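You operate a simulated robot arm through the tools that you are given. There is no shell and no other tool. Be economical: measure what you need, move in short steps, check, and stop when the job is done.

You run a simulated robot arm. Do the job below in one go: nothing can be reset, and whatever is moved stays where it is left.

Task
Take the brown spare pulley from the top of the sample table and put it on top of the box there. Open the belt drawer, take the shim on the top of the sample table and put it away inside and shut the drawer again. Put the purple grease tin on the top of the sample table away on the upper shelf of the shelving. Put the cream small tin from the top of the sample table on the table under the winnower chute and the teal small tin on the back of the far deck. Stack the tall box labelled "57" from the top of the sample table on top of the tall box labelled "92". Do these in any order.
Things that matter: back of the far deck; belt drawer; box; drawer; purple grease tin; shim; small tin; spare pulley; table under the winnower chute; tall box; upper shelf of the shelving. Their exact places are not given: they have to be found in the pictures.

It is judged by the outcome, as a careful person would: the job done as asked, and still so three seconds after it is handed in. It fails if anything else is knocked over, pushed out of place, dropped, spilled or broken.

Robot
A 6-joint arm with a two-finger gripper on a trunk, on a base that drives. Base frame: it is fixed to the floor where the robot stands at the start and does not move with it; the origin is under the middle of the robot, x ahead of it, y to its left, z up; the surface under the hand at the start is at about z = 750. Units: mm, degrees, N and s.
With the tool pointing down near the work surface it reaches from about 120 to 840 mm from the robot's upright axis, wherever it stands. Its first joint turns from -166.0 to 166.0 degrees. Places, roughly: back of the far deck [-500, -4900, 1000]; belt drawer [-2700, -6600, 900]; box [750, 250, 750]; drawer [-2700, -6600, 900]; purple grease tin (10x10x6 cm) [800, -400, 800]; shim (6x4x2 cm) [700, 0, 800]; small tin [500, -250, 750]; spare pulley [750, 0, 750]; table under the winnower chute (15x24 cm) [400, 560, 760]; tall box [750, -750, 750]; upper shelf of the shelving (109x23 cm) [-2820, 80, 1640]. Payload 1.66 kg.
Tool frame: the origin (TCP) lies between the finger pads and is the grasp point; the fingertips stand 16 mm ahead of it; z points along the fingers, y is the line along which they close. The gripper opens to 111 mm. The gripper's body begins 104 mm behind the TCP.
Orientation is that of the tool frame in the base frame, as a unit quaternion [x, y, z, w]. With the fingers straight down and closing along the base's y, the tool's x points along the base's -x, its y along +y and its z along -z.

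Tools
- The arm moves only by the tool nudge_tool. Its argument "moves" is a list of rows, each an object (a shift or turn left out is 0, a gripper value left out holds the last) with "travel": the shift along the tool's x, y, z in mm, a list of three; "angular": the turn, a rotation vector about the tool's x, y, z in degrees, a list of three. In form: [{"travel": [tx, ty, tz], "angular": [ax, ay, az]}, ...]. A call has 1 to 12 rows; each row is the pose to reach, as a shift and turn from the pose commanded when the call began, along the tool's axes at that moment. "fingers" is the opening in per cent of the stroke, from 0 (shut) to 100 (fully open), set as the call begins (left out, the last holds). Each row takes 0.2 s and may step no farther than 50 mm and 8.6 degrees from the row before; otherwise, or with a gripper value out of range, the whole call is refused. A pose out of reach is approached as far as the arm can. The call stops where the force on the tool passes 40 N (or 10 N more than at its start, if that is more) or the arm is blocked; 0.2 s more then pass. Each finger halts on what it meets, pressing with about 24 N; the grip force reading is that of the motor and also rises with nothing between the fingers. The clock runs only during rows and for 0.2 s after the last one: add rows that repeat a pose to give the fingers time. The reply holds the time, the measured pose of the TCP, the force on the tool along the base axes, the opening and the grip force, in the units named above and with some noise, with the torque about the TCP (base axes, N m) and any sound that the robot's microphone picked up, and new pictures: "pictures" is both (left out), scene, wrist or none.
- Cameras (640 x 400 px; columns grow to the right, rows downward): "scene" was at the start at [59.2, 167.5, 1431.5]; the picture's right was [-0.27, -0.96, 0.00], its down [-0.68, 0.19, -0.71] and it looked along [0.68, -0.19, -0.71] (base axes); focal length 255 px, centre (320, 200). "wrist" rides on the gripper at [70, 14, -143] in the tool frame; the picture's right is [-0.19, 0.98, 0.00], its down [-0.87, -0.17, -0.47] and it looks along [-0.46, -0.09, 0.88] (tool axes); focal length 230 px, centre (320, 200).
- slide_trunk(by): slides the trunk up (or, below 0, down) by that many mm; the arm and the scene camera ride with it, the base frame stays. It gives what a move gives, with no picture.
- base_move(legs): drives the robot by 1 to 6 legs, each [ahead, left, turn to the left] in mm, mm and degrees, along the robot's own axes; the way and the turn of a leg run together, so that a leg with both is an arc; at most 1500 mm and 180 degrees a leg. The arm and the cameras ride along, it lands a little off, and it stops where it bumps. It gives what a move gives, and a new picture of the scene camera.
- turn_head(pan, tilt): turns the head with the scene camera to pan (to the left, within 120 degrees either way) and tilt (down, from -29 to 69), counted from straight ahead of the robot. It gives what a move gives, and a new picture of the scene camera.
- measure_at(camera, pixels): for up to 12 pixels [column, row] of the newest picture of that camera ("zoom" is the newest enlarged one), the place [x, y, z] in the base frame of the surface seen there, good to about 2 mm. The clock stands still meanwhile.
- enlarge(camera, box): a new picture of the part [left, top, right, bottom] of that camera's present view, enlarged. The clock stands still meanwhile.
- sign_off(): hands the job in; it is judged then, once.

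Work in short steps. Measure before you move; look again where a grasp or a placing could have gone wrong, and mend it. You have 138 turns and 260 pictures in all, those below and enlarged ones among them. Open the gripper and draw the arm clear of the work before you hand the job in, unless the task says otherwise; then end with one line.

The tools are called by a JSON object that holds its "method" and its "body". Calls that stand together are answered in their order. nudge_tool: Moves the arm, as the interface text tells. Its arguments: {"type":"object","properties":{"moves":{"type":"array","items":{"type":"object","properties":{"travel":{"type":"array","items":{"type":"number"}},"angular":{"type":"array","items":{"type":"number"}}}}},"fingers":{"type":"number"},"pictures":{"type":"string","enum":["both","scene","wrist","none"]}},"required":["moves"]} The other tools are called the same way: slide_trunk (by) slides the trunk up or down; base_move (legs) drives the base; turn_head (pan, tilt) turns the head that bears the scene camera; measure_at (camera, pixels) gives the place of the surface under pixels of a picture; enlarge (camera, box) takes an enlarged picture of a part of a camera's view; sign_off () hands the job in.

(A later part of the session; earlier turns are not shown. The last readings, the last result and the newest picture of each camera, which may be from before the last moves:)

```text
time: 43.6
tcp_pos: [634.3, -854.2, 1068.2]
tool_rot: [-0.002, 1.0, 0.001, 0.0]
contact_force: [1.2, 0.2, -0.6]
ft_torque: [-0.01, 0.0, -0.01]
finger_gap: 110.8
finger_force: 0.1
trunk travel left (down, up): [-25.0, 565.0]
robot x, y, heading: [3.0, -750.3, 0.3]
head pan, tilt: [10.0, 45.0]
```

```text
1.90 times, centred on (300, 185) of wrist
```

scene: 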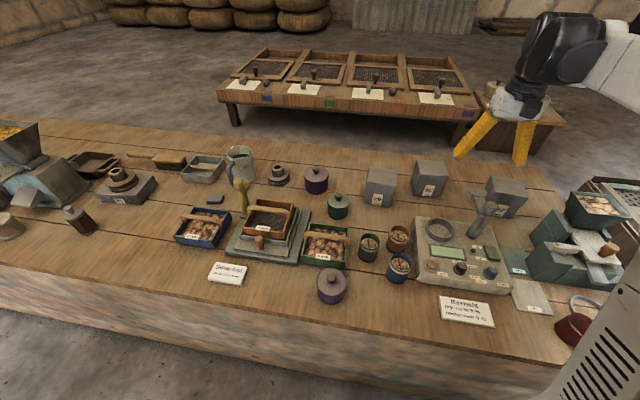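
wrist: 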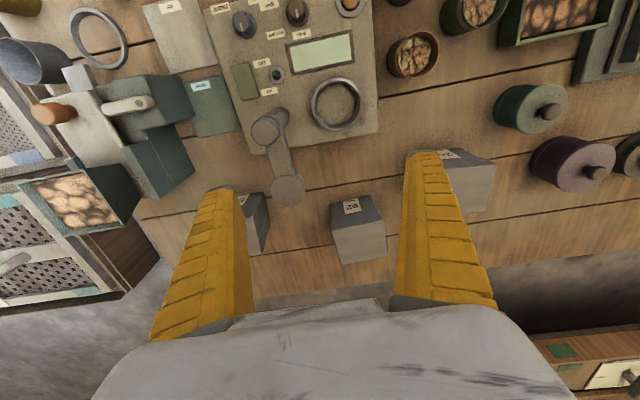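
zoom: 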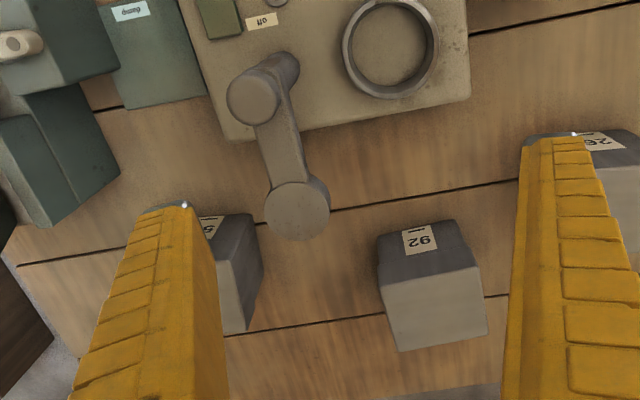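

The scene camera now sees both boxes; I enlarge and measure there.

{"method": "enlarge", "body": {"camera": "scene", "box": [350, 130, 590, 280]}}

```text
2.67 times, centred on (470, 205) of scene
```

zoom: 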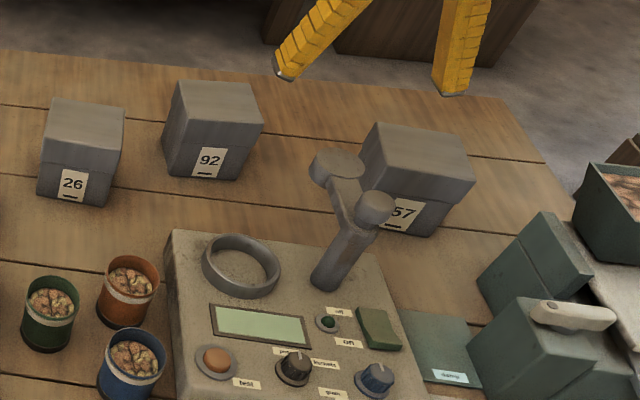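

{"method": "measure_at", "body": {"camera": "zoom", "pixels": [[190, 83], [252, 86], [261, 122], [186, 116], [376, 126], [460, 138], [472, 180], [366, 162], [336, 165], [375, 206], [430, 232], [172, 172]]}}

```text
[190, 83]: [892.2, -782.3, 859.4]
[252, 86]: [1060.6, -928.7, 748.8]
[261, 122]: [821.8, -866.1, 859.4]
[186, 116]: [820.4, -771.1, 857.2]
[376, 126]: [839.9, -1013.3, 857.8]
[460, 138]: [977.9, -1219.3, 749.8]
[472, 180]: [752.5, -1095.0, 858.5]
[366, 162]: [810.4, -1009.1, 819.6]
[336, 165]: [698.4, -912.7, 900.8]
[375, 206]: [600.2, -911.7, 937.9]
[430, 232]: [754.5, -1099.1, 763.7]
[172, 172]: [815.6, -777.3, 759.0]
```

Box 57 is at about (800,-1050), box 92 at about (857,-820); both need me further right and nearer. I drive 200 right and look down at the base clearance.

{"method": "base_move", "body": {"legs": [[0, -200, 0]]}}

{"method": "turn_head", "body": {"pan": 0, "tilt": 69}}

```text
time: 45.3
tcp_pos: [634.7, -1059.1, 1069.4]
tool_rot: [-0.001, 1.0, 0.0, 0.0]
contact_force: [0.4, -0.5, 0.5]
ft_torque: [0.01, -0.03, 0.01]
finger_gap: 111.1
finger_force: 0.1
trunk travel left (down, up): [-25.0, 565.0]
robot x, y, heading: [4.7, -953.2, -0.1]
head pan, tilt: [10.0, 45.0]
```

scene: 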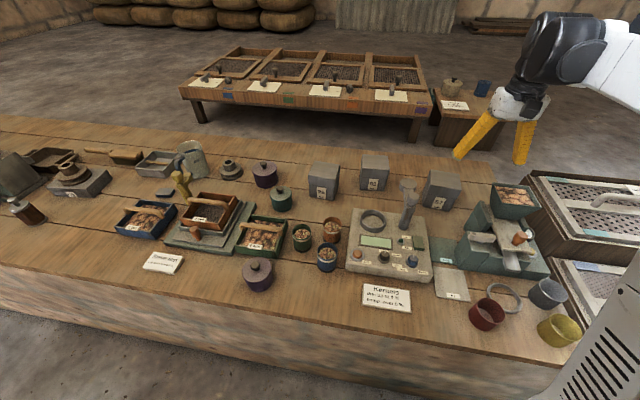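

```text
time: 46.1
tcp_pos: [634.9, -1058.7, 1067.6]
tool_rot: [-0.001, 1.0, 0.0, 0.0]
contact_force: [0.1, -0.3, 0.3]
ft_torque: [-0.01, -0.01, -0.03]
finger_gap: 110.9
finger_force: 0.1
trunk travel left (down, up): [-25.0, 565.0]
robot x, y, heading: [5.4, -951.8, 0.3]
head pan, tilt: [0.0, 68.8]
```

scene: 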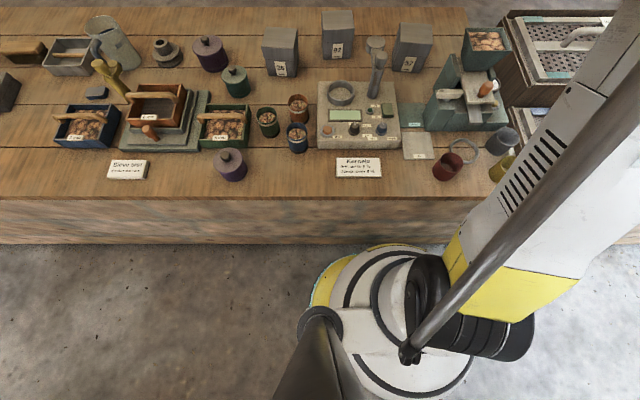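

{"method": "measure_at", "body": {"camera": "scene", "pixels": [[375, 248], [420, 247], [320, 285], [360, 244], [360, 235], [360, 205], [324, 50], [353, 50], [354, 14], [397, 66], [428, 70], [432, 30]]}}

{"method": "enlarge", "body": {"camera": "scene", "box": [300, 0, 460, 120]}}

```text
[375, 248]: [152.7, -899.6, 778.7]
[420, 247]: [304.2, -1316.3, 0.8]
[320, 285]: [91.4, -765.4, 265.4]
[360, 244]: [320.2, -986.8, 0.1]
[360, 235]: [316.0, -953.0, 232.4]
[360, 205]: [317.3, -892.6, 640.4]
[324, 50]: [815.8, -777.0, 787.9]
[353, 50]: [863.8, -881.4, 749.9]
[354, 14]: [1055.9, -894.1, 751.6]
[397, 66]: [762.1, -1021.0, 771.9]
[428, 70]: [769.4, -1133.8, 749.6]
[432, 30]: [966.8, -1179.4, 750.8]
```

```text
3.33 times, centred on (380, 60) of scene
```

zoom: 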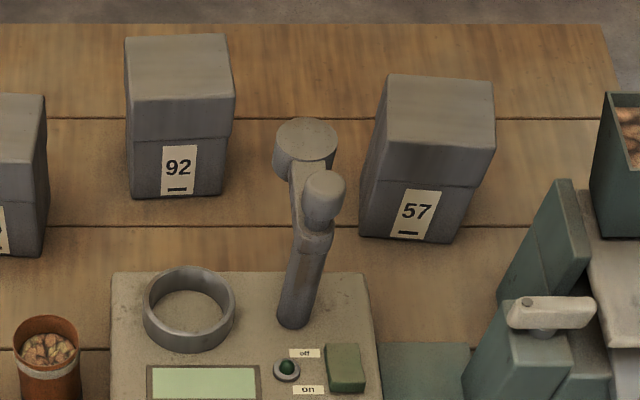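

I measure the base's foremost edge and the box corners more precisely.

{"method": "measure_at", "body": {"camera": "scene", "pixels": [[345, 254], [330, 268], [315, 292], [355, 250], [312, 300], [335, 265]]}}

{"method": "measure_at", "body": {"camera": "zoom", "pixels": [[126, 40], [222, 36], [233, 92], [128, 98], [133, 192], [218, 192], [390, 77], [490, 83], [493, 152], [378, 145], [363, 235], [450, 241]]}}

```text
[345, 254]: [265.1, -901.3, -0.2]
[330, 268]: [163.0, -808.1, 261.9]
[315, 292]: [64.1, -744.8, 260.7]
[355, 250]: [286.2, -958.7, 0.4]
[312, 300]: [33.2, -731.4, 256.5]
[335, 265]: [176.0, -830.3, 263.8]
```

```text
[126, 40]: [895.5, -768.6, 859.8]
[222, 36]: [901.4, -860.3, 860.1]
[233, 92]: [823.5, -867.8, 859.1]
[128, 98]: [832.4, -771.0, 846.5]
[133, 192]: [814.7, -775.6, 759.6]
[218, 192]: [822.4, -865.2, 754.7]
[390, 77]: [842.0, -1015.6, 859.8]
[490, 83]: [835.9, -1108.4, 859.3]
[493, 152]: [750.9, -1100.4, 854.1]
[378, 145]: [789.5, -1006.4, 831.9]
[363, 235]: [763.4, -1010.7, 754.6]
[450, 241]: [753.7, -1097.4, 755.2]
```

Base edge is at x≈227, table at 317; I can go 45 mm nearer. Drive [45, 45, 0], then view the boxes from the wrist.

{"method": "base_move", "body": {"legs": [[45, 45, 0]]}}

{"method": "turn_head", "body": {"pan": -5, "tilt": 50}}

{"method": "slide_trunk", "body": {"by": 100}}

```text
time: 47.1
tcp_pos: [680.8, -1015.7, 1068.0]
tool_rot: [-0.001, 1.0, 0.0, 0.001]
contact_force: [-0.6, -0.4, -0.6]
ft_torque: [-0.03, -0.02, -0.02]
finger_gap: 110.8
finger_force: 0.0
trunk travel left (down, up): [-25.0, 565.0]
robot x, y, heading: [48.1, -909.6, 0.1]
head pan, tilt: [0.0, 68.8]
```

scene: 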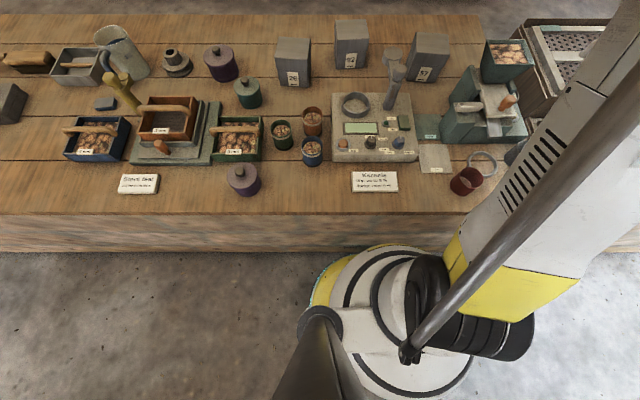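

```text
time: 48.0
tcp_pos: [680.1, -1016.6, 1067.7]
tool_rot: [0.001, 1.0, 0.0, 0.001]
contact_force: [0.3, 1.2, 0.4]
ft_torque: [0.01, 0.03, -0.02]
finger_gap: 111.0
finger_force: 0.1
trunk travel left (down, up): [-25.0, 565.0]
robot x, y, heading: [44.4, -911.2, -0.1]
head pan, tilt: [-5.0, 50.0]
```

scene: 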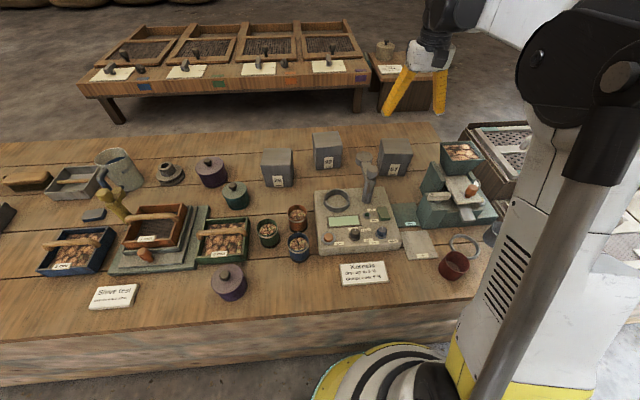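

```text
time: 49.3
tcp_pos: [679.9, -1015.1, 1168.2]
tool_rot: [0.0, 1.0, 0.0, 0.001]
contact_force: [-0.3, 0.3, 0.1]
ft_torque: [-0.01, -0.01, -0.02]
finger_gap: 110.9
finger_force: 0.1
trunk travel left (down, up): [-125.0, 465.0]
robot x, y, heading: [46.0, -907.2, 0.2]
head pan, tilt: [-5.0, 50.0]
```

Move above box 57, turning the gripper by +5.5° about tool z to match its skew.

{"method": "nudge_tool", "body": {"moves": [{"travel": [-38, -14, 10], "angular": [0, 0, 2]}, {"travel": [-76, -28, 20], "angular": [0, 0, 4]}, {"travel": [-112, -40, 40], "angular": [0, 0, 5.5]}, {"travel": [-117, -41, 85], "angular": [0, 0, 5.5]}, {"travel": [-117, -41, 130], "angular": [0, 0, 5.5]}, {"travel": [-117, -41, 158], "angular": [0, 0, 5.5]}, {"travel": [-117, -41, 158], "angular": [0, 0, 5.5]}]}}

{"method": "enlarge", "body": {"camera": "wrist", "box": [180, 90, 460, 270]}}

```text
time: 50.9
tcp_pos: [799.1, -1055.8, 1011.1]
tool_rot: [0.048, 0.999, 0.0, 0.0]
contact_force: [-0.1, 0.6, -1.4]
ft_torque: [0.02, 0.0, -0.02]
finger_gap: 110.9
finger_force: 0.2
trunk travel left (down, up): [-125.0, 465.0]
robot x, y, heading: [44.7, -907.7, 0.0]
head pan, tilt: [-5.0, 50.0]
```

scene: 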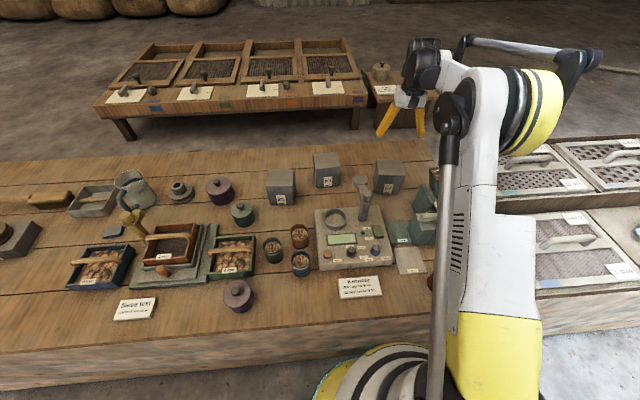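
wrist: 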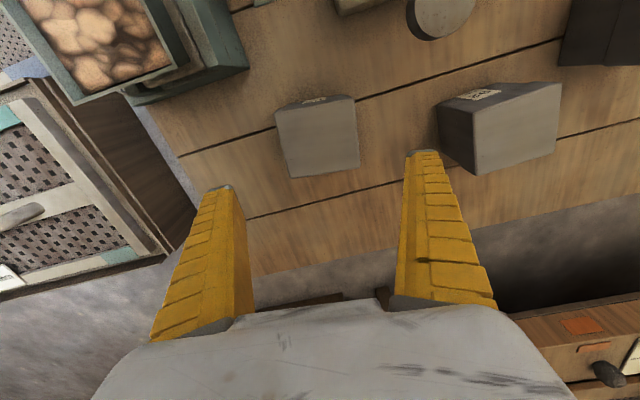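

```text
2.22 times, centred on (320, 180) of wrist
```

zoom: 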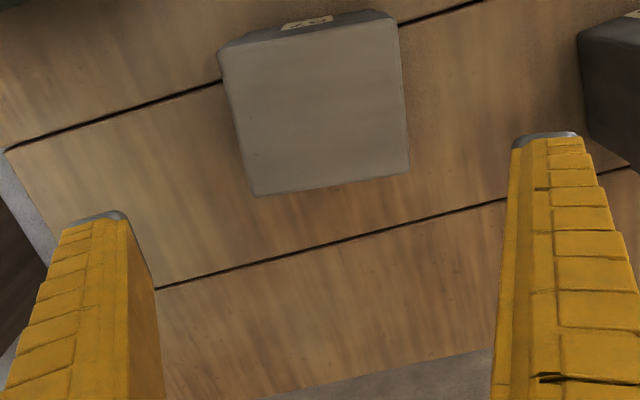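

{"method": "measure_at", "body": {"camera": "zoom", "pixels": [[223, 55], [396, 20], [407, 168], [257, 192], [310, 110], [330, 180], [310, 42], [240, 125], [403, 95]]}}

{"method": "measure_at", "body": {"camera": "wrist", "pixels": [[474, 112], [560, 84], [556, 148], [478, 173]]}}

```text
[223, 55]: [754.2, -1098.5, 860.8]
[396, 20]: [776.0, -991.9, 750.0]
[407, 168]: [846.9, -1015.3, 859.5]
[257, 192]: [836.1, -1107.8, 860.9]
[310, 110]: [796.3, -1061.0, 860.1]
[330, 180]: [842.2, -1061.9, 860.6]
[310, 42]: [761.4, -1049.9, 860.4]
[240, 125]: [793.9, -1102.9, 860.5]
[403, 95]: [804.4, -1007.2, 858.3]
```

```text
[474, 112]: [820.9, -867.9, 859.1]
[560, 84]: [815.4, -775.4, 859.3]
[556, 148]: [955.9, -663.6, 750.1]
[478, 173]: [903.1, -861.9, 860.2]
```

Box 57: centre (800,-1056), width ≈94, aligned. Descend 188 mm to z≈823 and close.

{"method": "nudge_tool", "body": {"moves": [{"travel": [0, 0, 45], "angular": [0, 0, 0.6]}, {"travel": [0, 0, 90], "angular": [0, 0, 0.6]}, {"travel": [0, 0, 125], "angular": [0, 0, 0.6]}, {"travel": [0, 0, 140], "angular": [0, 0, 0.6]}, {"travel": [0, 0, 165], "angular": [0, 0, 0.6]}, {"travel": [0, 0, 188], "angular": [0, 0, 0.6]}, {"travel": [0, 0, 188], "angular": [0, 0, 0.6]}], "pictures": "wrist"}}

{"method": "nudge_tool", "body": {"moves": [{"travel": [0, 0, 0]}, {"travel": [0, 0, 0]}, {"travel": [0, 0, 0]}], "fingers": 0, "pictures": "none"}}

```text
time: 52.5
tcp_pos: [799.4, -1058.5, 823.0]
tool_rot: [0.054, 0.999, 0.0, 0.001]
contact_force: [0.1, 0.5, 0.6]
ft_torque: [0.0, 0.0, 0.0]
finger_gap: 114.0
finger_force: 0.2
trunk travel left (down, up): [-125.0, 465.0]
robot x, y, heading: [47.6, -907.7, 0.2]
head pan, tilt: [-5.0, 50.0]
```

wrist: 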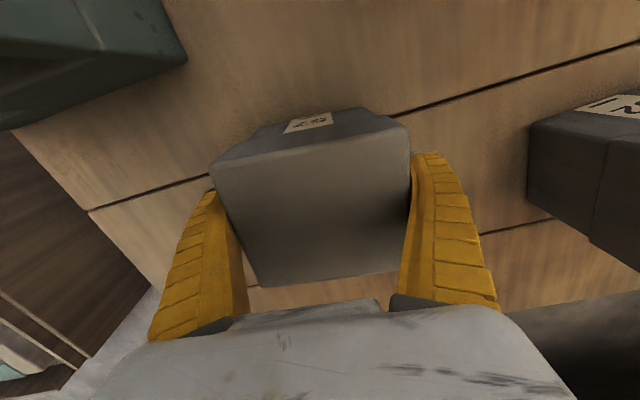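

```text
time: 53.3
tcp_pos: [798.2, -1057.6, 823.1]
tool_rot: [0.054, 0.999, 0.0, -0.001]
contact_force: [-0.4, -0.3, 0.7]
ft_torque: [-0.02, 0.01, -0.01]
finger_gap: 102.6
finger_force: 24.0
trunk travel left (down, up): [-125.0, 465.0]
robot x, y, heading: [44.9, -910.1, 0.2]
head pan, tilt: [-5.0, 50.0]
```

Gripped at gap ≈103. Lift straight up 190 mm and check.

{"method": "nudge_tool", "body": {"moves": [{"travel": [0, 0, -25]}, {"travel": [0, 0, -60]}, {"travel": [0, 0, -100]}, {"travel": [0, 0, -145]}, {"travel": [0, 0, -190]}, {"travel": [0, 0, -190]}]}}

```text
time: 54.7
tcp_pos: [798.3, -1058.3, 1014.2]
tool_rot: [0.054, 0.999, 0.0, 0.0]
contact_force: [0.4, -0.1, -1.0]
ft_torque: [-0.02, -0.02, 0.0]
finger_gap: 102.2
finger_force: 24.2
trunk travel left (down, up): [-125.0, 465.0]
robot x, y, heading: [48.5, -913.4, 0.2]
head pan, tilt: [-5.0, 50.0]
```

scene: 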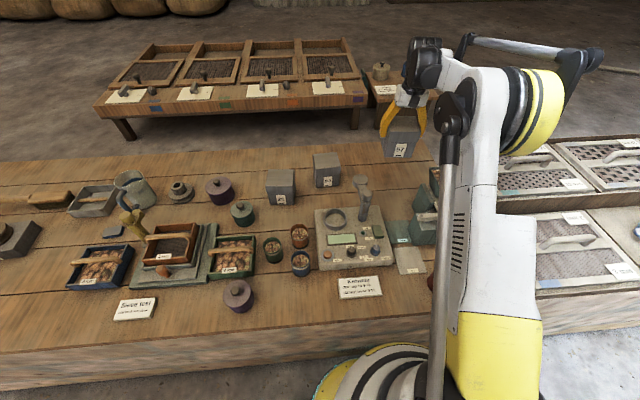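
wrist: 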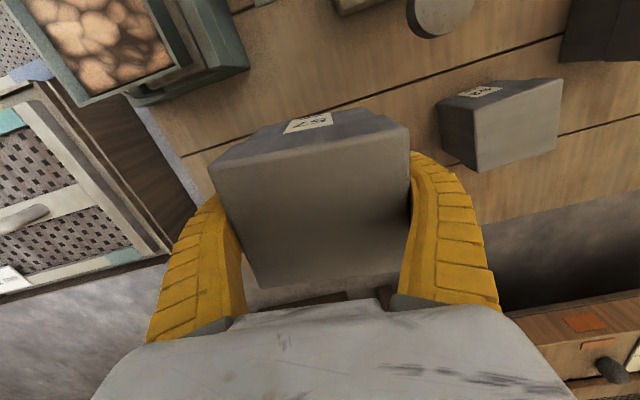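

Held well. Carry to box 92's centre (859,-819), turning back by 9.7° to match it.

{"method": "nudge_tool", "body": {"moves": [{"travel": [-5, 40, 0], "angular": [0, 0, -1.6]}, {"travel": [-11, 80, 0], "angular": [0, 0, -3.2]}, {"travel": [-16, 120, 0], "angular": [0, 0, -4.8]}, {"travel": [-22, 160, 0], "angular": [0, 0, -6.4]}, {"travel": [-27, 200, 0], "angular": [0, 0, -8]}, {"travel": [-33, 243, 0], "angular": [0, 0, -9.7]}, {"travel": [-33, 243, 0], "angular": [0, 0, -9.7]}]}}

```text
time: 56.3
tcp_pos: [859.0, -817.3, 1011.1]
tool_rot: [-0.031, 1.0, 0.0, 0.0]
contact_force: [0.5, 0.8, -1.6]
ft_torque: [0.0, 0.0, 0.0]
finger_gap: 101.9
finger_force: 23.9
trunk travel left (down, up): [-125.0, 465.0]
robot x, y, heading: [44.7, -908.2, -0.0]
head pan, tilt: [-5.0, 50.0]
```

scene: 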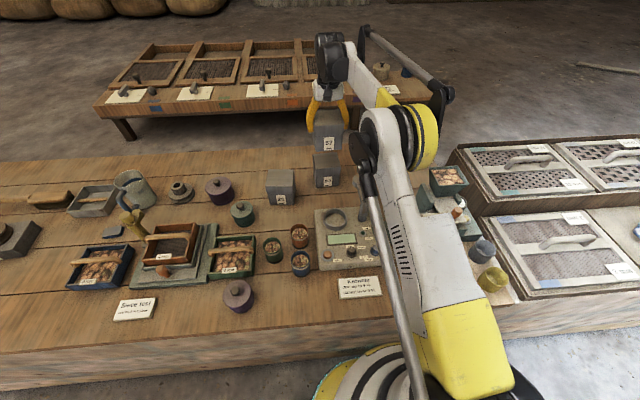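
wrist: 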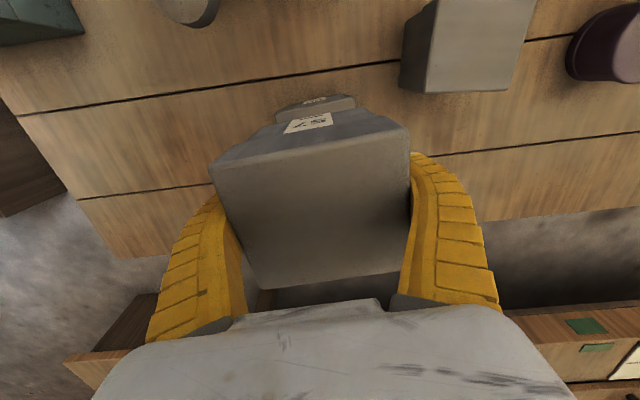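

Aligned. Lower to about 5 mm above, and check.

{"method": "nudge_tool", "body": {"moves": [{"travel": [0, 0, 30]}, {"travel": [0, 0, 55]}, {"travel": [0, 0, 70]}, {"travel": [0, 0, 70]}]}}

{"method": "enlarge", "body": {"camera": "scene", "box": [270, 80, 400, 200]}}

```text
time: 57.3
tcp_pos: [855.9, -817.1, 940.6]
tool_rot: [-0.031, 1.0, 0.0, 0.0]
contact_force: [-0.6, -0.5, -0.4]
ft_torque: [-0.02, 0.02, -0.02]
finger_gap: 101.8
finger_force: 23.9
trunk travel left (down, up): [-125.0, 465.0]
robot x, y, heading: [45.1, -909.2, -0.2]
head pan, tilt: [-5.0, 50.0]
```

scene: 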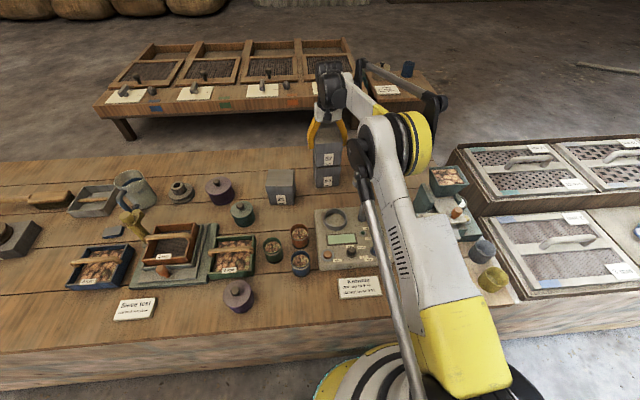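
wrist: 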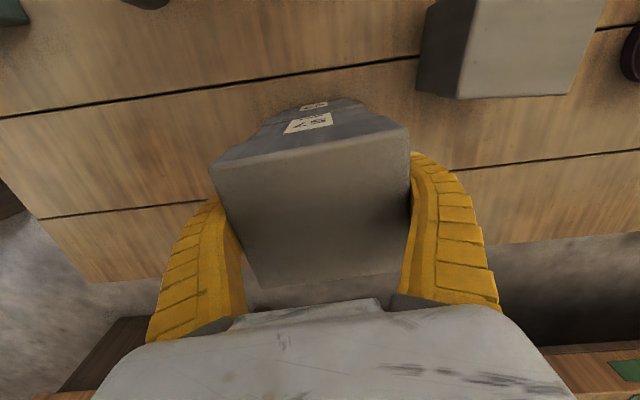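

```text
3.33 times, centred on (335, 140) of scene
```

zoom: 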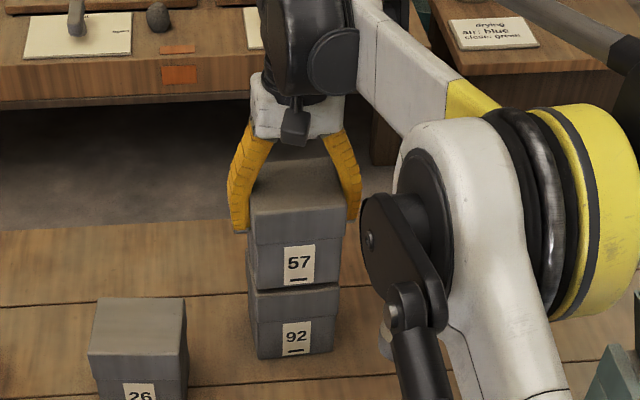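

Well aligned. Lower the rest until contact and release, rise.

{"method": "nudge_tool", "body": {"moves": [{"travel": [0, 0, 4]}, {"travel": [0, 0, 8]}, {"travel": [0, 0, 8]}], "pictures": "none"}}

{"method": "nudge_tool", "body": {"moves": [{"travel": [0, 0, 0]}, {"travel": [0, 0, 0]}, {"travel": [0, 0, 0]}, {"travel": [0, 0, -15]}, {"travel": [0, 0, -50]}, {"travel": [0, 0, -95]}, {"travel": [0, 0, -140]}, {"travel": [0, 0, -140]}], "fingers": 100}}

```text
time: 58.1
tcp_pos: [856.9, -817.6, 932.9]
tool_rot: [-0.031, 1.0, 0.0, 0.0]
contact_force: [-0.6, 0.9, -1.1]
ft_torque: [0.01, -0.02, 0.02]
finger_gap: 101.7
finger_force: 23.2
trunk travel left (down, up): [-125.0, 465.0]
robot x, y, heading: [42.8, -910.4, -0.1]
head pan, tilt: [-5.0, 50.0]
```

```text
time: 59.9
tcp_pos: [857.7, -820.7, 1074.7]
tool_rot: [-0.032, 0.999, 0.0, 0.0]
contact_force: [-1.2, -1.2, 0.5]
ft_torque: [0.0, 0.0, -0.02]
finger_gap: 110.9
finger_force: 0.1
trunk travel left (down, up): [-125.0, 465.0]
robot x, y, heading: [43.0, -911.3, -0.2]
head pan, tilt: [-5.0, 50.0]
```

scene: 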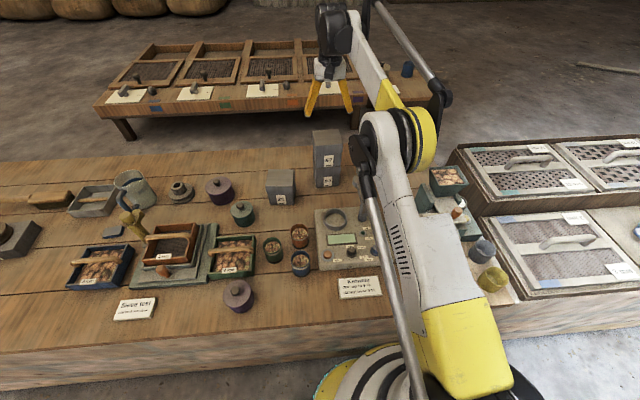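
wrist: 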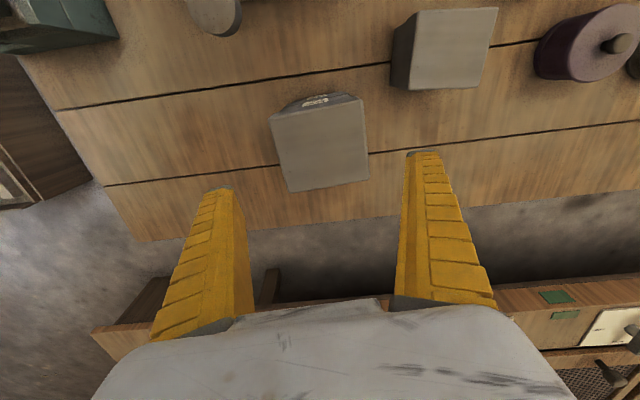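

Stack stands. Next the teal tin at about (666,-476): move over it and look.

{"method": "nudge_tool", "body": {"moves": [{"travel": [18, 40, 0], "angular": [0, 0, 0.5]}, {"travel": [37, 80, 0], "angular": [0, 0, 1]}, {"travel": [56, 120, 0], "angular": [0, 0, 1.5]}, {"travel": [75, 160, 0], "angular": [0, 0, 2]}, {"travel": [94, 200, 0], "angular": [0, 0, 2.5]}, {"travel": [113, 240, 0], "angular": [0, 0, 3]}, {"travel": [132, 280, 0], "angular": [0, 0, 3.5]}, {"travel": [151, 320, 0], "angular": [0, 0, 3.6]}, {"travel": [168, 355, 10], "angular": [0, 0, 3.6]}, {"travel": [168, 355, 55], "angular": [0, 0, 3.6]}, {"travel": [168, 355, 90], "angular": [0, 0, 3.6]}, {"travel": [168, 355, 90], "angular": [0, 0, 3.6]}]}}

{"method": "enlarge", "body": {"camera": "wrist", "box": [200, 60, 460, 250]}}

```text
time: 62.5
tcp_pos: [661.9, -477.1, 986.1]
tool_rot: [0.0, 1.0, 0.0, 0.0]
contact_force: [0.1, -0.7, -0.1]
ft_torque: [-0.02, 0.0, 0.02]
finger_gap: 110.6
finger_force: 0.1
trunk travel left (down, up): [-125.0, 465.0]
robot x, y, heading: [44.8, -913.1, 0.2]
head pan, tilt: [-5.0, 50.0]
```

scene: 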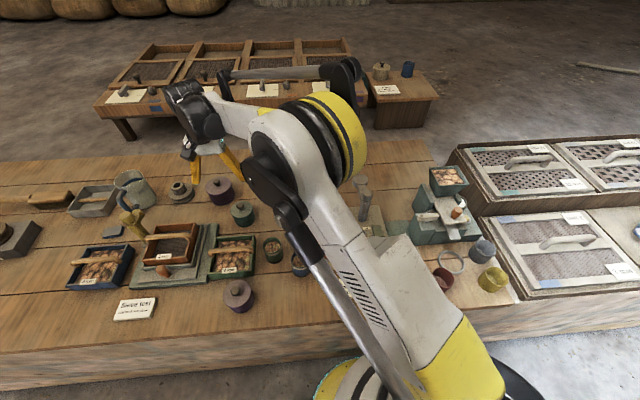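
wrist: 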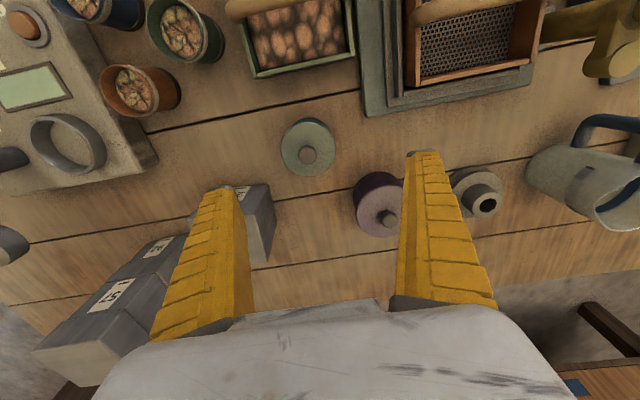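

```text
2.11 times, centred on (330, 155) of wrist
```

zoom: 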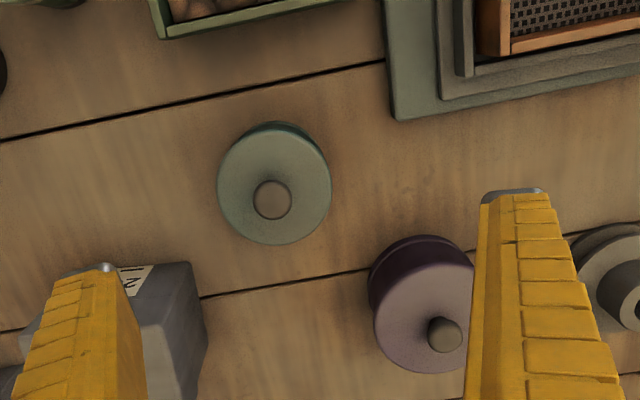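

{"method": "measure_at", "body": {"camera": "zoom", "pixels": [[222, 185], [328, 185], [274, 132], [276, 240], [273, 200], [370, 290], [472, 300], [415, 368], [440, 335], [145, 290], [205, 335], [190, 265]]}}

```text
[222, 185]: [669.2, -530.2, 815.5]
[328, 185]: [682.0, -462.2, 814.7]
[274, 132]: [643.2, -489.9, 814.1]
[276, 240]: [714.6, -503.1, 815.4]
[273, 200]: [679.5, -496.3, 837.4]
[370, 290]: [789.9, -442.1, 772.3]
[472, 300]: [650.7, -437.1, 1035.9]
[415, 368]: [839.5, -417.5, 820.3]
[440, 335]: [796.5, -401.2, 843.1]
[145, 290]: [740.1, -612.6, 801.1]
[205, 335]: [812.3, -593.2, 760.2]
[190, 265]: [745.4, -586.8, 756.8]
```

Teal tin centre (679,-496.5). Descend to z≈790 and close.

{"method": "nudge_tool", "body": {"moves": [{"travel": [-17, -20, 30]}, {"travel": [-17, -20, 75]}, {"travel": [-17, -20, 120]}, {"travel": [-17, -20, 160]}, {"travel": [-17, -20, 196]}, {"travel": [-17, -20, 196]}], "pictures": "wrist"}}

{"method": "nudge_tool", "body": {"moves": [{"travel": [0, 0, 0]}, {"travel": [0, 0, 0]}, {"travel": [0, 0, 0]}], "fingers": 0, "pictures": "none"}}

{"method": "nudge_tool", "body": {"moves": [{"travel": [0, 0, -40]}, {"travel": [0, 0, -85]}, {"travel": [0, 0, -130]}, {"travel": [0, 0, -175]}, {"travel": [0, 0, -220]}, {"travel": [0, 0, -265]}, {"travel": [0, 0, -265]}]}}

```text
time: 63.9
tcp_pos: [681.2, -494.3, 789.8]
tool_rot: [0.0, 1.0, 0.0, 0.0]
contact_force: [-0.2, -0.2, 0.9]
ft_torque: [0.01, 0.0, 0.0]
finger_gap: 110.8
finger_force: 0.1
trunk travel left (down, up): [-125.0, 465.0]
robot x, y, heading: [47.5, -909.9, 0.1]
head pan, tilt: [-5.0, 50.0]
```

wrist: 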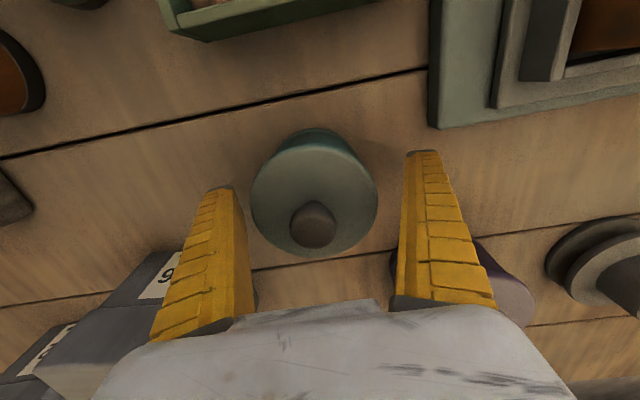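

```text
time: 64.7
tcp_pos: [681.0, -493.8, 790.8]
tool_rot: [0.0, 1.0, 0.001, 0.0]
contact_force: [0.5, 0.8, 0.4]
ft_torque: [0.02, 0.01, 0.02]
finger_gap: 71.8
finger_force: 24.2
trunk travel left (down, up): [-125.0, 465.0]
robot x, y, heading: [44.9, -909.3, 0.3]
head pan, tilt: [-5.0, 50.0]
heard: snap
```

```text
time: 66.3
tcp_pos: [682.0, -491.7, 1054.6]
tool_rot: [0.0, 1.0, 0.0, 0.0]
contact_force: [-0.4, 0.0, 0.0]
ft_torque: [-0.02, -0.04, -0.03]
finger_gap: 71.5
finger_force: 23.8
trunk travel left (down, up): [-125.0, 465.0]
robot x, y, heading: [42.7, -910.8, -0.0]
head pan, tilt: [-5.0, 50.0]
```

scene: 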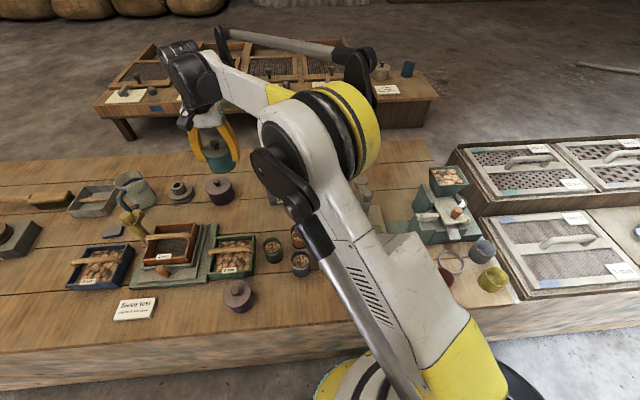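
wrist: 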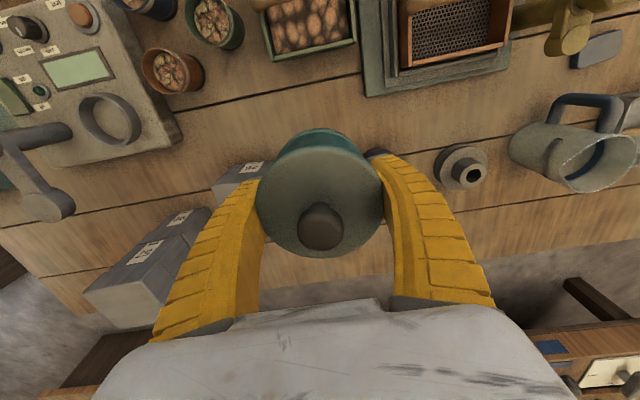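

Tin held. Retract the arm to about 400 mm ahead of the robot.

{"method": "nudge_tool", "body": {"moves": [{"travel": [27, -35, 0]}, {"travel": [54, -70, 0]}, {"travel": [81, -106, -10]}, {"travel": [108, -142, -20]}, {"travel": [135, -178, -30]}, {"travel": [162, -214, -40]}, {"travel": [189, -250, -50]}, {"travel": [216, -286, -60]}, {"travel": [240, -318, -60]}, {"travel": [240, -318, -60]}], "pictures": "none"}}

{"method": "base_move", "body": {"legs": [[-45, 0, 0], [0, -1300, 0]]}}

{"method": "turn_head", "body": {"pan": -100, "tilt": 15}}

```text
time: 68.5
tcp_pos: [442.8, -811.5, 1109.9]
tool_rot: [0.001, 1.0, -0.001, 0.0]
contact_force: [-0.3, -0.5, -0.6]
ft_torque: [0.01, -0.03, -0.01]
finger_gap: 71.3
finger_force: 24.0
trunk travel left (down, up): [-125.0, 465.0]
robot x, y, heading: [46.8, -906.6, 0.3]
head pan, tilt: [-5.0, 50.0]
```

```text
time: 75.5
tcp_pos: [396.1, -2113.2, 1111.3]
tool_rot: [0.002, 1.0, -0.001, 0.0]
contact_force: [-0.1, -0.1, -1.4]
ft_torque: [0.01, 0.01, 0.0]
finger_gap: 71.2
finger_force: 23.8
trunk travel left (down, up): [-125.0, 465.0]
robot x, y, heading: [-3.4, -2207.5, -0.2]
head pan, tilt: [-5.0, 50.0]
```

scene: 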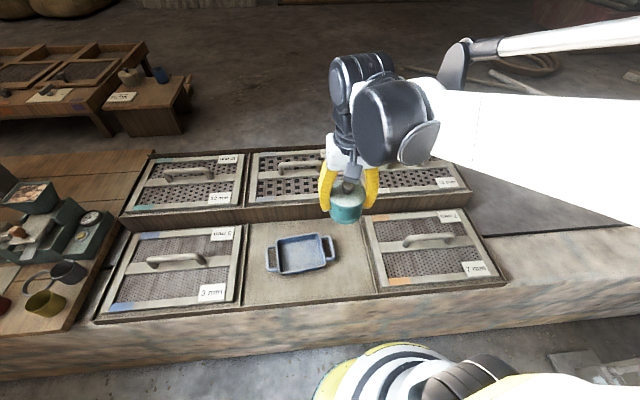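

```text
time: 77.2
tcp_pos: [395.8, -2112.5, 1110.4]
tool_rot: [0.002, 1.0, 0.0, 0.0]
contact_force: [-0.1, 1.2, -1.7]
ft_torque: [-0.01, 0.0, 0.01]
finger_gap: 71.2
finger_force: 24.3
trunk travel left (down, up): [-125.0, 465.0]
robot x, y, heading: [0.3, -2208.9, -0.5]
head pan, tilt: [-100.0, 15.0]
```

scene: 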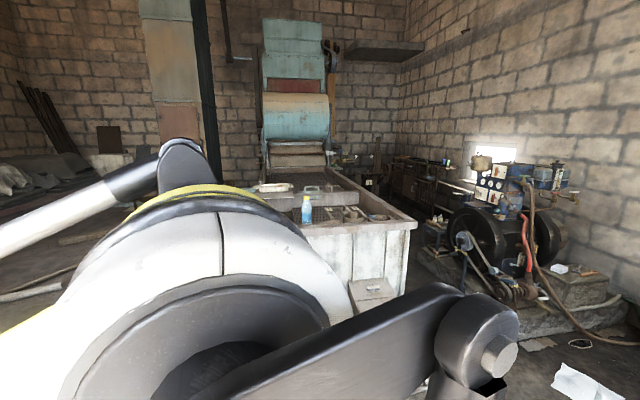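

I enlarge the machine and measure its parts.

{"method": "enlarge", "body": {"camera": "scene", "box": [240, 120, 440, 300]}}

{"method": "measure_at", "body": {"camera": "scene", "pixels": [[300, 183], [335, 188], [355, 205], [415, 225], [345, 180], [390, 210], [300, 150], [405, 290], [440, 270], [370, 285], [325, 195], [380, 215]]}}

```text
2.22 times, centred on (340, 210) of scene
```

zoom: 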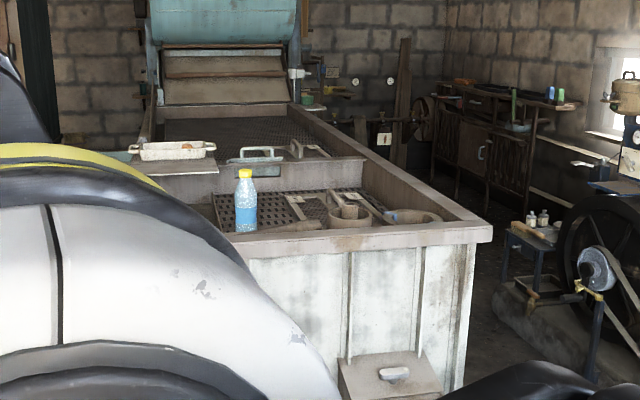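

```text
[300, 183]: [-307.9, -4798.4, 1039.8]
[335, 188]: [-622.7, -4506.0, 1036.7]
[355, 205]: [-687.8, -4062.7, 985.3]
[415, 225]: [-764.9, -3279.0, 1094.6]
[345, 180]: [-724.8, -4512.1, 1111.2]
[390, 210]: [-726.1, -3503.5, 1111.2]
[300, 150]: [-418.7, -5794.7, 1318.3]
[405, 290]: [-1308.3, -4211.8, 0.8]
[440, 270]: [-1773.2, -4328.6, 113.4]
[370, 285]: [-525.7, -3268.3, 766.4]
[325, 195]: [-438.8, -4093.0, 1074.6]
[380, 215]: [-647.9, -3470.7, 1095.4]
```

Far deck is the rear screen (y≈-4100…-5300) with side rail top z≈1111 at x≈-725; access from the aisle at x≈-1100. I check the floor toward there.

{"method": "turn_head", "body": {"pan": -120, "tilt": 20}}

{"method": "measure_at", "body": {"camera": "scene", "pixels": [[600, 390], [560, 330], [600, 300], [630, 350], [470, 270], [500, 300], [440, 330], [400, 250]]}}

```text
time: 78.0
tcp_pos: [395.4, -2113.1, 1110.8]
tool_rot: [0.003, 1.0, 0.0, 0.0]
contact_force: [-1.0, -0.7, 0.0]
ft_torque: [-0.02, 0.01, -0.02]
finger_gap: 71.1
finger_force: 24.2
trunk travel left (down, up): [-125.0, 465.0]
robot x, y, heading: [-0.5, -2210.2, -0.2]
head pan, tilt: [-120.0, 20.0]
```

scene: 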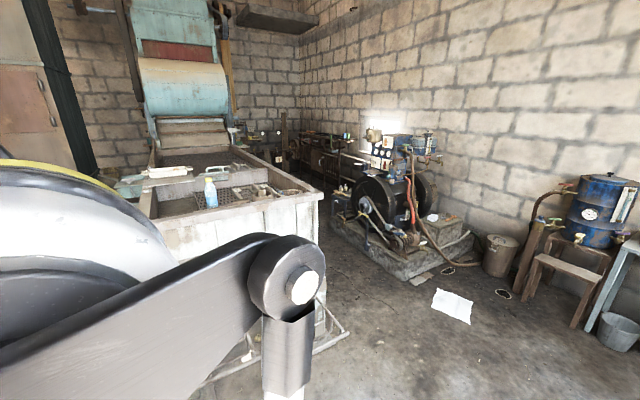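

```text
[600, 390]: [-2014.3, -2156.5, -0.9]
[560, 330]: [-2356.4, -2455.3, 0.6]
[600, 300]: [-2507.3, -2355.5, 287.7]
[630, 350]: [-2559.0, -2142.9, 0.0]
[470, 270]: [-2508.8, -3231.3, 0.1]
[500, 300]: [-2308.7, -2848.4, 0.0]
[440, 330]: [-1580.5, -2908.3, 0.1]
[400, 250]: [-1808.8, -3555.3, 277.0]
```

Free floor to x≈-1500. I raise the trunk 200 mm so the held tin clears the rail, and measure the pipe frame and engine pedestal.

{"method": "measure_at", "body": {"camera": "scene", "pixels": [[347, 332], [330, 345], [240, 360], [398, 278], [340, 235], [320, 200], [345, 215], [336, 200]]}}

{"method": "slide_trunk", "body": {"by": 200}}

```text
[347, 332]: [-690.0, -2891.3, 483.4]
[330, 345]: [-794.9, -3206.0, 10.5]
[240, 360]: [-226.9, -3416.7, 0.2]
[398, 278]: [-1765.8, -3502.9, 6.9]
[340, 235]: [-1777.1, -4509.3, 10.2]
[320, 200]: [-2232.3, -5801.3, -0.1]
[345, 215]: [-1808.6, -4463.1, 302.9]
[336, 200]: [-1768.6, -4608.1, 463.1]
```

```text
time: 80.2
tcp_pos: [395.9, -2113.0, 1310.5]
tool_rot: [0.003, 1.0, 0.0, 0.0]
contact_force: [0.7, 0.5, 0.0]
ft_torque: [0.01, 0.07, 0.0]
finger_gap: 71.2
finger_force: 24.1
trunk travel left (down, up): [-325.0, 265.0]
robot x, y, heading: [-3.0, -2210.1, -0.3]
head pan, tilt: [-120.0, 20.0]
```

Clear. Drive to (-1200,-2510), then down to y≈-4850.

{"method": "base_move", "body": {"legs": [[-1200, -300, 0], [0, -1200, 0], [0, -1130, 0]]}}

{"method": "turn_head", "body": {"pan": 20, "tilt": 45}}

```text
time: 97.3
tcp_pos: [-845.7, -4716.0, 1310.1]
tool_rot: [0.01, 1.0, 0.0, 0.0]
contact_force: [-0.3, 0.8, -0.5]
ft_torque: [0.03, 0.01, 0.02]
finger_gap: 71.3
finger_force: 24.3
trunk travel left (down, up): [-325.0, 265.0]
robot x, y, heading: [-1246.2, -4807.6, -1.2]
head pan, tilt: [-120.0, 20.0]
```

scene: 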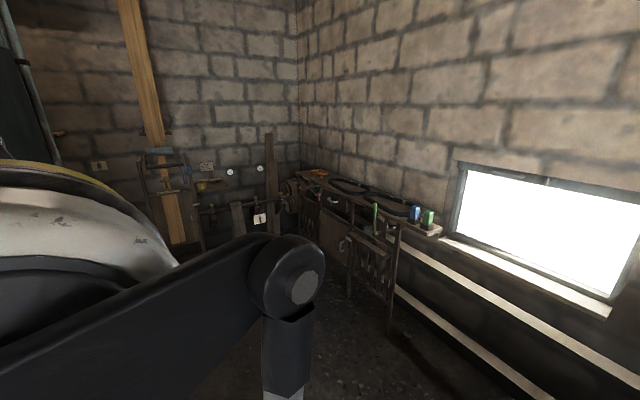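

```text
time: 99.6
tcp_pos: [-845.7, -4715.6, 1311.0]
tool_rot: [0.009, 1.0, 0.0, 0.001]
contact_force: [-0.7, 0.6, -0.6]
ft_torque: [0.0, 0.03, 0.05]
finger_gap: 71.2
finger_force: 23.8
trunk travel left (down, up): [-325.0, 265.0]
robot x, y, heading: [-1244.8, -4805.6, -1.3]
head pan, tilt: [20.0, 45.0]
```

scene: 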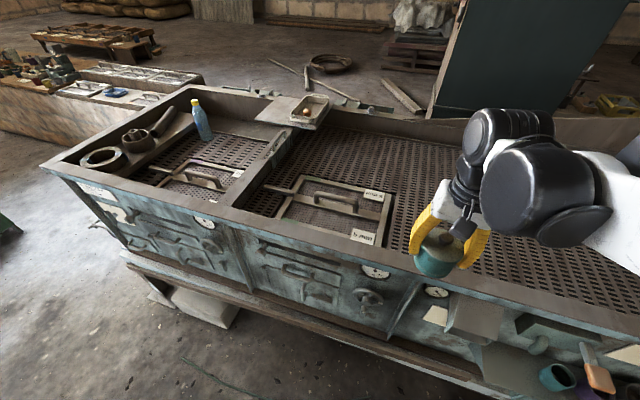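

The far deck is a perforated screen; I measure its surface (slope) and look to the right.

{"method": "measure_at", "body": {"camera": "scene", "pixels": [[310, 155], [400, 180], [400, 150], [500, 270], [560, 300], [400, 215], [340, 120], [440, 130], [570, 330], [430, 165], [620, 275], [330, 235]]}}

{"method": "turn_head", "body": {"pan": -25, "tilt": 45}}

```text
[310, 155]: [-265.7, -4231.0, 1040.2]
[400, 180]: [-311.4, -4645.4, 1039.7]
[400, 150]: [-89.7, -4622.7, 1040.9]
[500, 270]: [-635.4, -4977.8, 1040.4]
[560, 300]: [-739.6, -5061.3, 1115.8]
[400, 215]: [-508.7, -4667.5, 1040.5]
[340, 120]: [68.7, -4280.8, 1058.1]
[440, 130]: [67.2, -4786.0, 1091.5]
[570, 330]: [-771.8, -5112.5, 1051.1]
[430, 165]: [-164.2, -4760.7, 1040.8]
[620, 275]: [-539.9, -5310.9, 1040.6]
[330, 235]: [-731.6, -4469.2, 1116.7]
```

```text
time: 100.7
tcp_pos: [-845.8, -4717.1, 1310.0]
tool_rot: [0.01, 1.0, 0.0, 0.0]
contact_force: [0.5, 0.0, -0.6]
ft_torque: [0.02, 0.01, -0.01]
finger_gap: 71.1
finger_force: 24.0
trunk travel left (down, up): [-325.0, 265.0]
robot x, y, heading: [-1246.1, -4809.3, -1.4]
head pan, tilt: [-25.0, 45.0]
```

scene: 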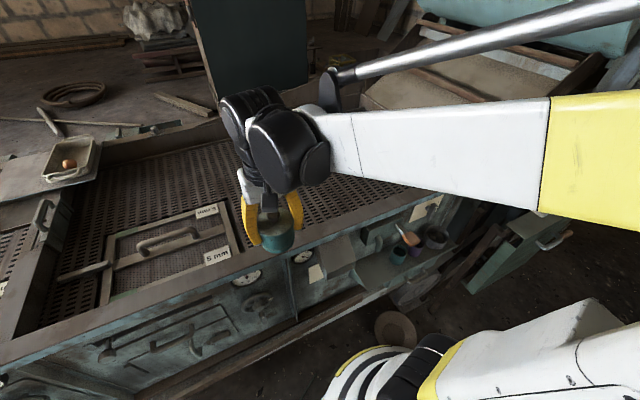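

Deck is flat at z=1040.5. Carry the tin over (-500,-4920) and lower to ~20 mm above.

{"method": "nudge_tool", "body": {"moves": [{"travel": [-42, -24, 0]}, {"travel": [-84, -48, 0]}, {"travel": [-126, -72, 0]}, {"travel": [-168, -96, 0]}, {"travel": [-210, -120, 0]}, {"travel": [-252, -144, 0]}, {"travel": [-294, -168, 0]}, {"travel": [-330, -190, 0]}, {"travel": [-350, -200, 30]}, {"travel": [-350, -200, 75]}, {"travel": [-350, -200, 120]}, {"travel": [-350, -200, 165]}]}}

```text
time: 103.3
tcp_pos: [-495.4, -4922.5, 1143.7]
tool_rot: [0.01, 1.0, 0.0, 0.0]
contact_force: [0.2, 0.5, -1.0]
ft_torque: [-0.03, -0.02, 0.01]
finger_gap: 71.1
finger_force: 23.9
trunk travel left (down, up): [-325.0, 265.0]
robot x, y, heading: [-1243.8, -4805.2, -1.0]
head pan, tilt: [-25.0, 45.0]
```

scene: 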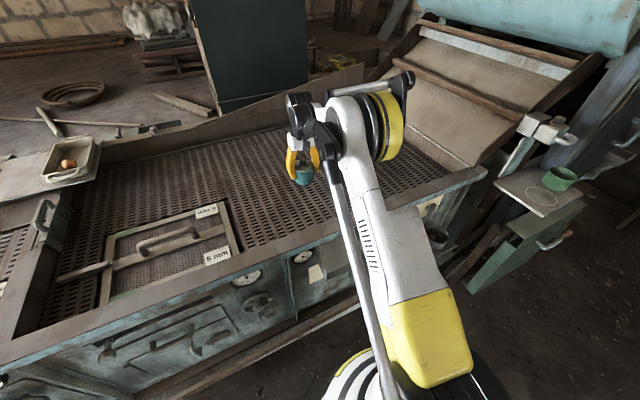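
wrist: 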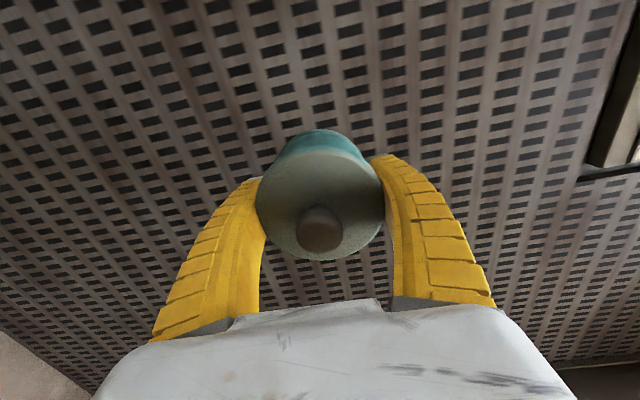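

I check the deck's extent before setting down.

{"method": "measure_at", "body": {"camera": "scene", "pixels": [[455, 165], [420, 130], [470, 180], [400, 165], [270, 140], [60, 240], [250, 220], [330, 230]]}}

{"method": "enlarge", "body": {"camera": "scene", "box": [40, 90, 500, 300]}}

```text
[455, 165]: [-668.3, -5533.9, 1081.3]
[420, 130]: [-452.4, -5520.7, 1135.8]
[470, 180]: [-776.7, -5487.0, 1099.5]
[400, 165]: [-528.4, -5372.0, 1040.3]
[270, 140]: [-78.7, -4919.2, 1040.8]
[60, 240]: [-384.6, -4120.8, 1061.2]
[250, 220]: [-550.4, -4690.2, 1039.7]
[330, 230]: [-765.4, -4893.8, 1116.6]
```

```text
1.39 times, centred on (270, 195) of scene
```

zoom: 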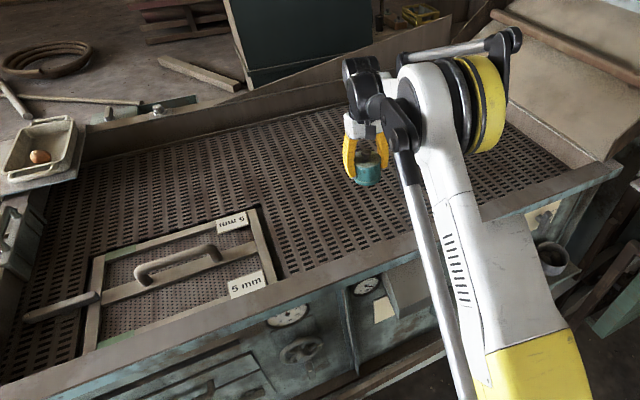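

Current spot is within the rear half; lower until contact and release.

{"method": "nudge_tool", "body": {"moves": [{"travel": [0, 0, 30]}, {"travel": [0, 0, 52]}, {"travel": [0, 0, 58]}, {"travel": [0, 0, 61]}, {"travel": [0, 0, 61]}], "pictures": "none"}}

{"method": "nudge_tool", "body": {"moves": [{"travel": [0, 0, 0]}, {"travel": [0, 0, 0]}, {"travel": [0, 0, 0]}, {"travel": [0, 0, -40]}, {"travel": [0, 0, -85]}, {"travel": [0, 0, -130]}, {"travel": [0, 0, -175]}, {"travel": [0, 0, -225]}], "fingers": 100}}

```text
time: 104.5
tcp_pos: [-498.7, -4923.4, 1085.4]
tool_rot: [0.01, 1.0, 0.0, 0.0]
contact_force: [0.8, -0.2, -0.5]
ft_torque: [0.01, 0.01, -0.02]
finger_gap: 70.8
finger_force: 23.5
trunk travel left (down, up): [-325.0, 265.0]
robot x, y, heading: [-1244.1, -4806.3, -1.1]
head pan, tilt: [-25.0, 45.0]
```

```text
time: 106.3
tcp_pos: [-501.6, -4927.6, 1313.6]
tool_rot: [0.01, 1.0, 0.0, 0.0]
contact_force: [-0.3, -0.2, 0.1]
ft_torque: [-0.02, -0.02, 0.01]
finger_gap: 111.1
finger_force: 0.0
trunk travel left (down, up): [-325.0, 265.0]
robot x, y, heading: [-1246.6, -4807.3, -0.9]
head pan, tilt: [-25.0, 45.0]
```

scene: 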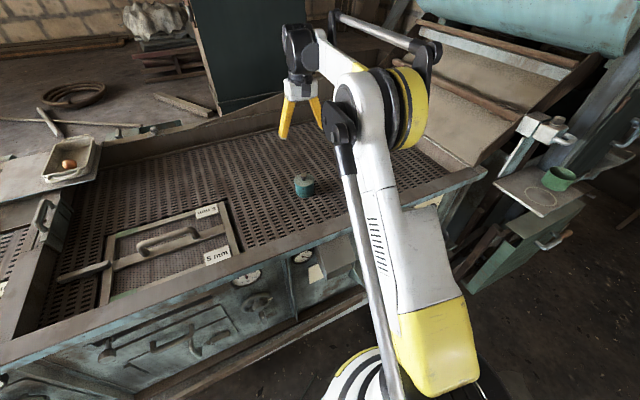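
wrist: 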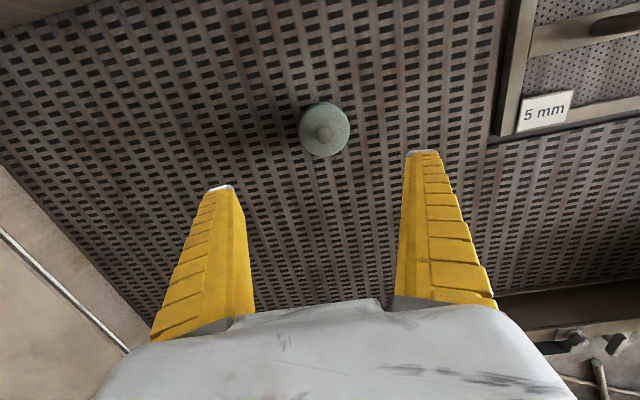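

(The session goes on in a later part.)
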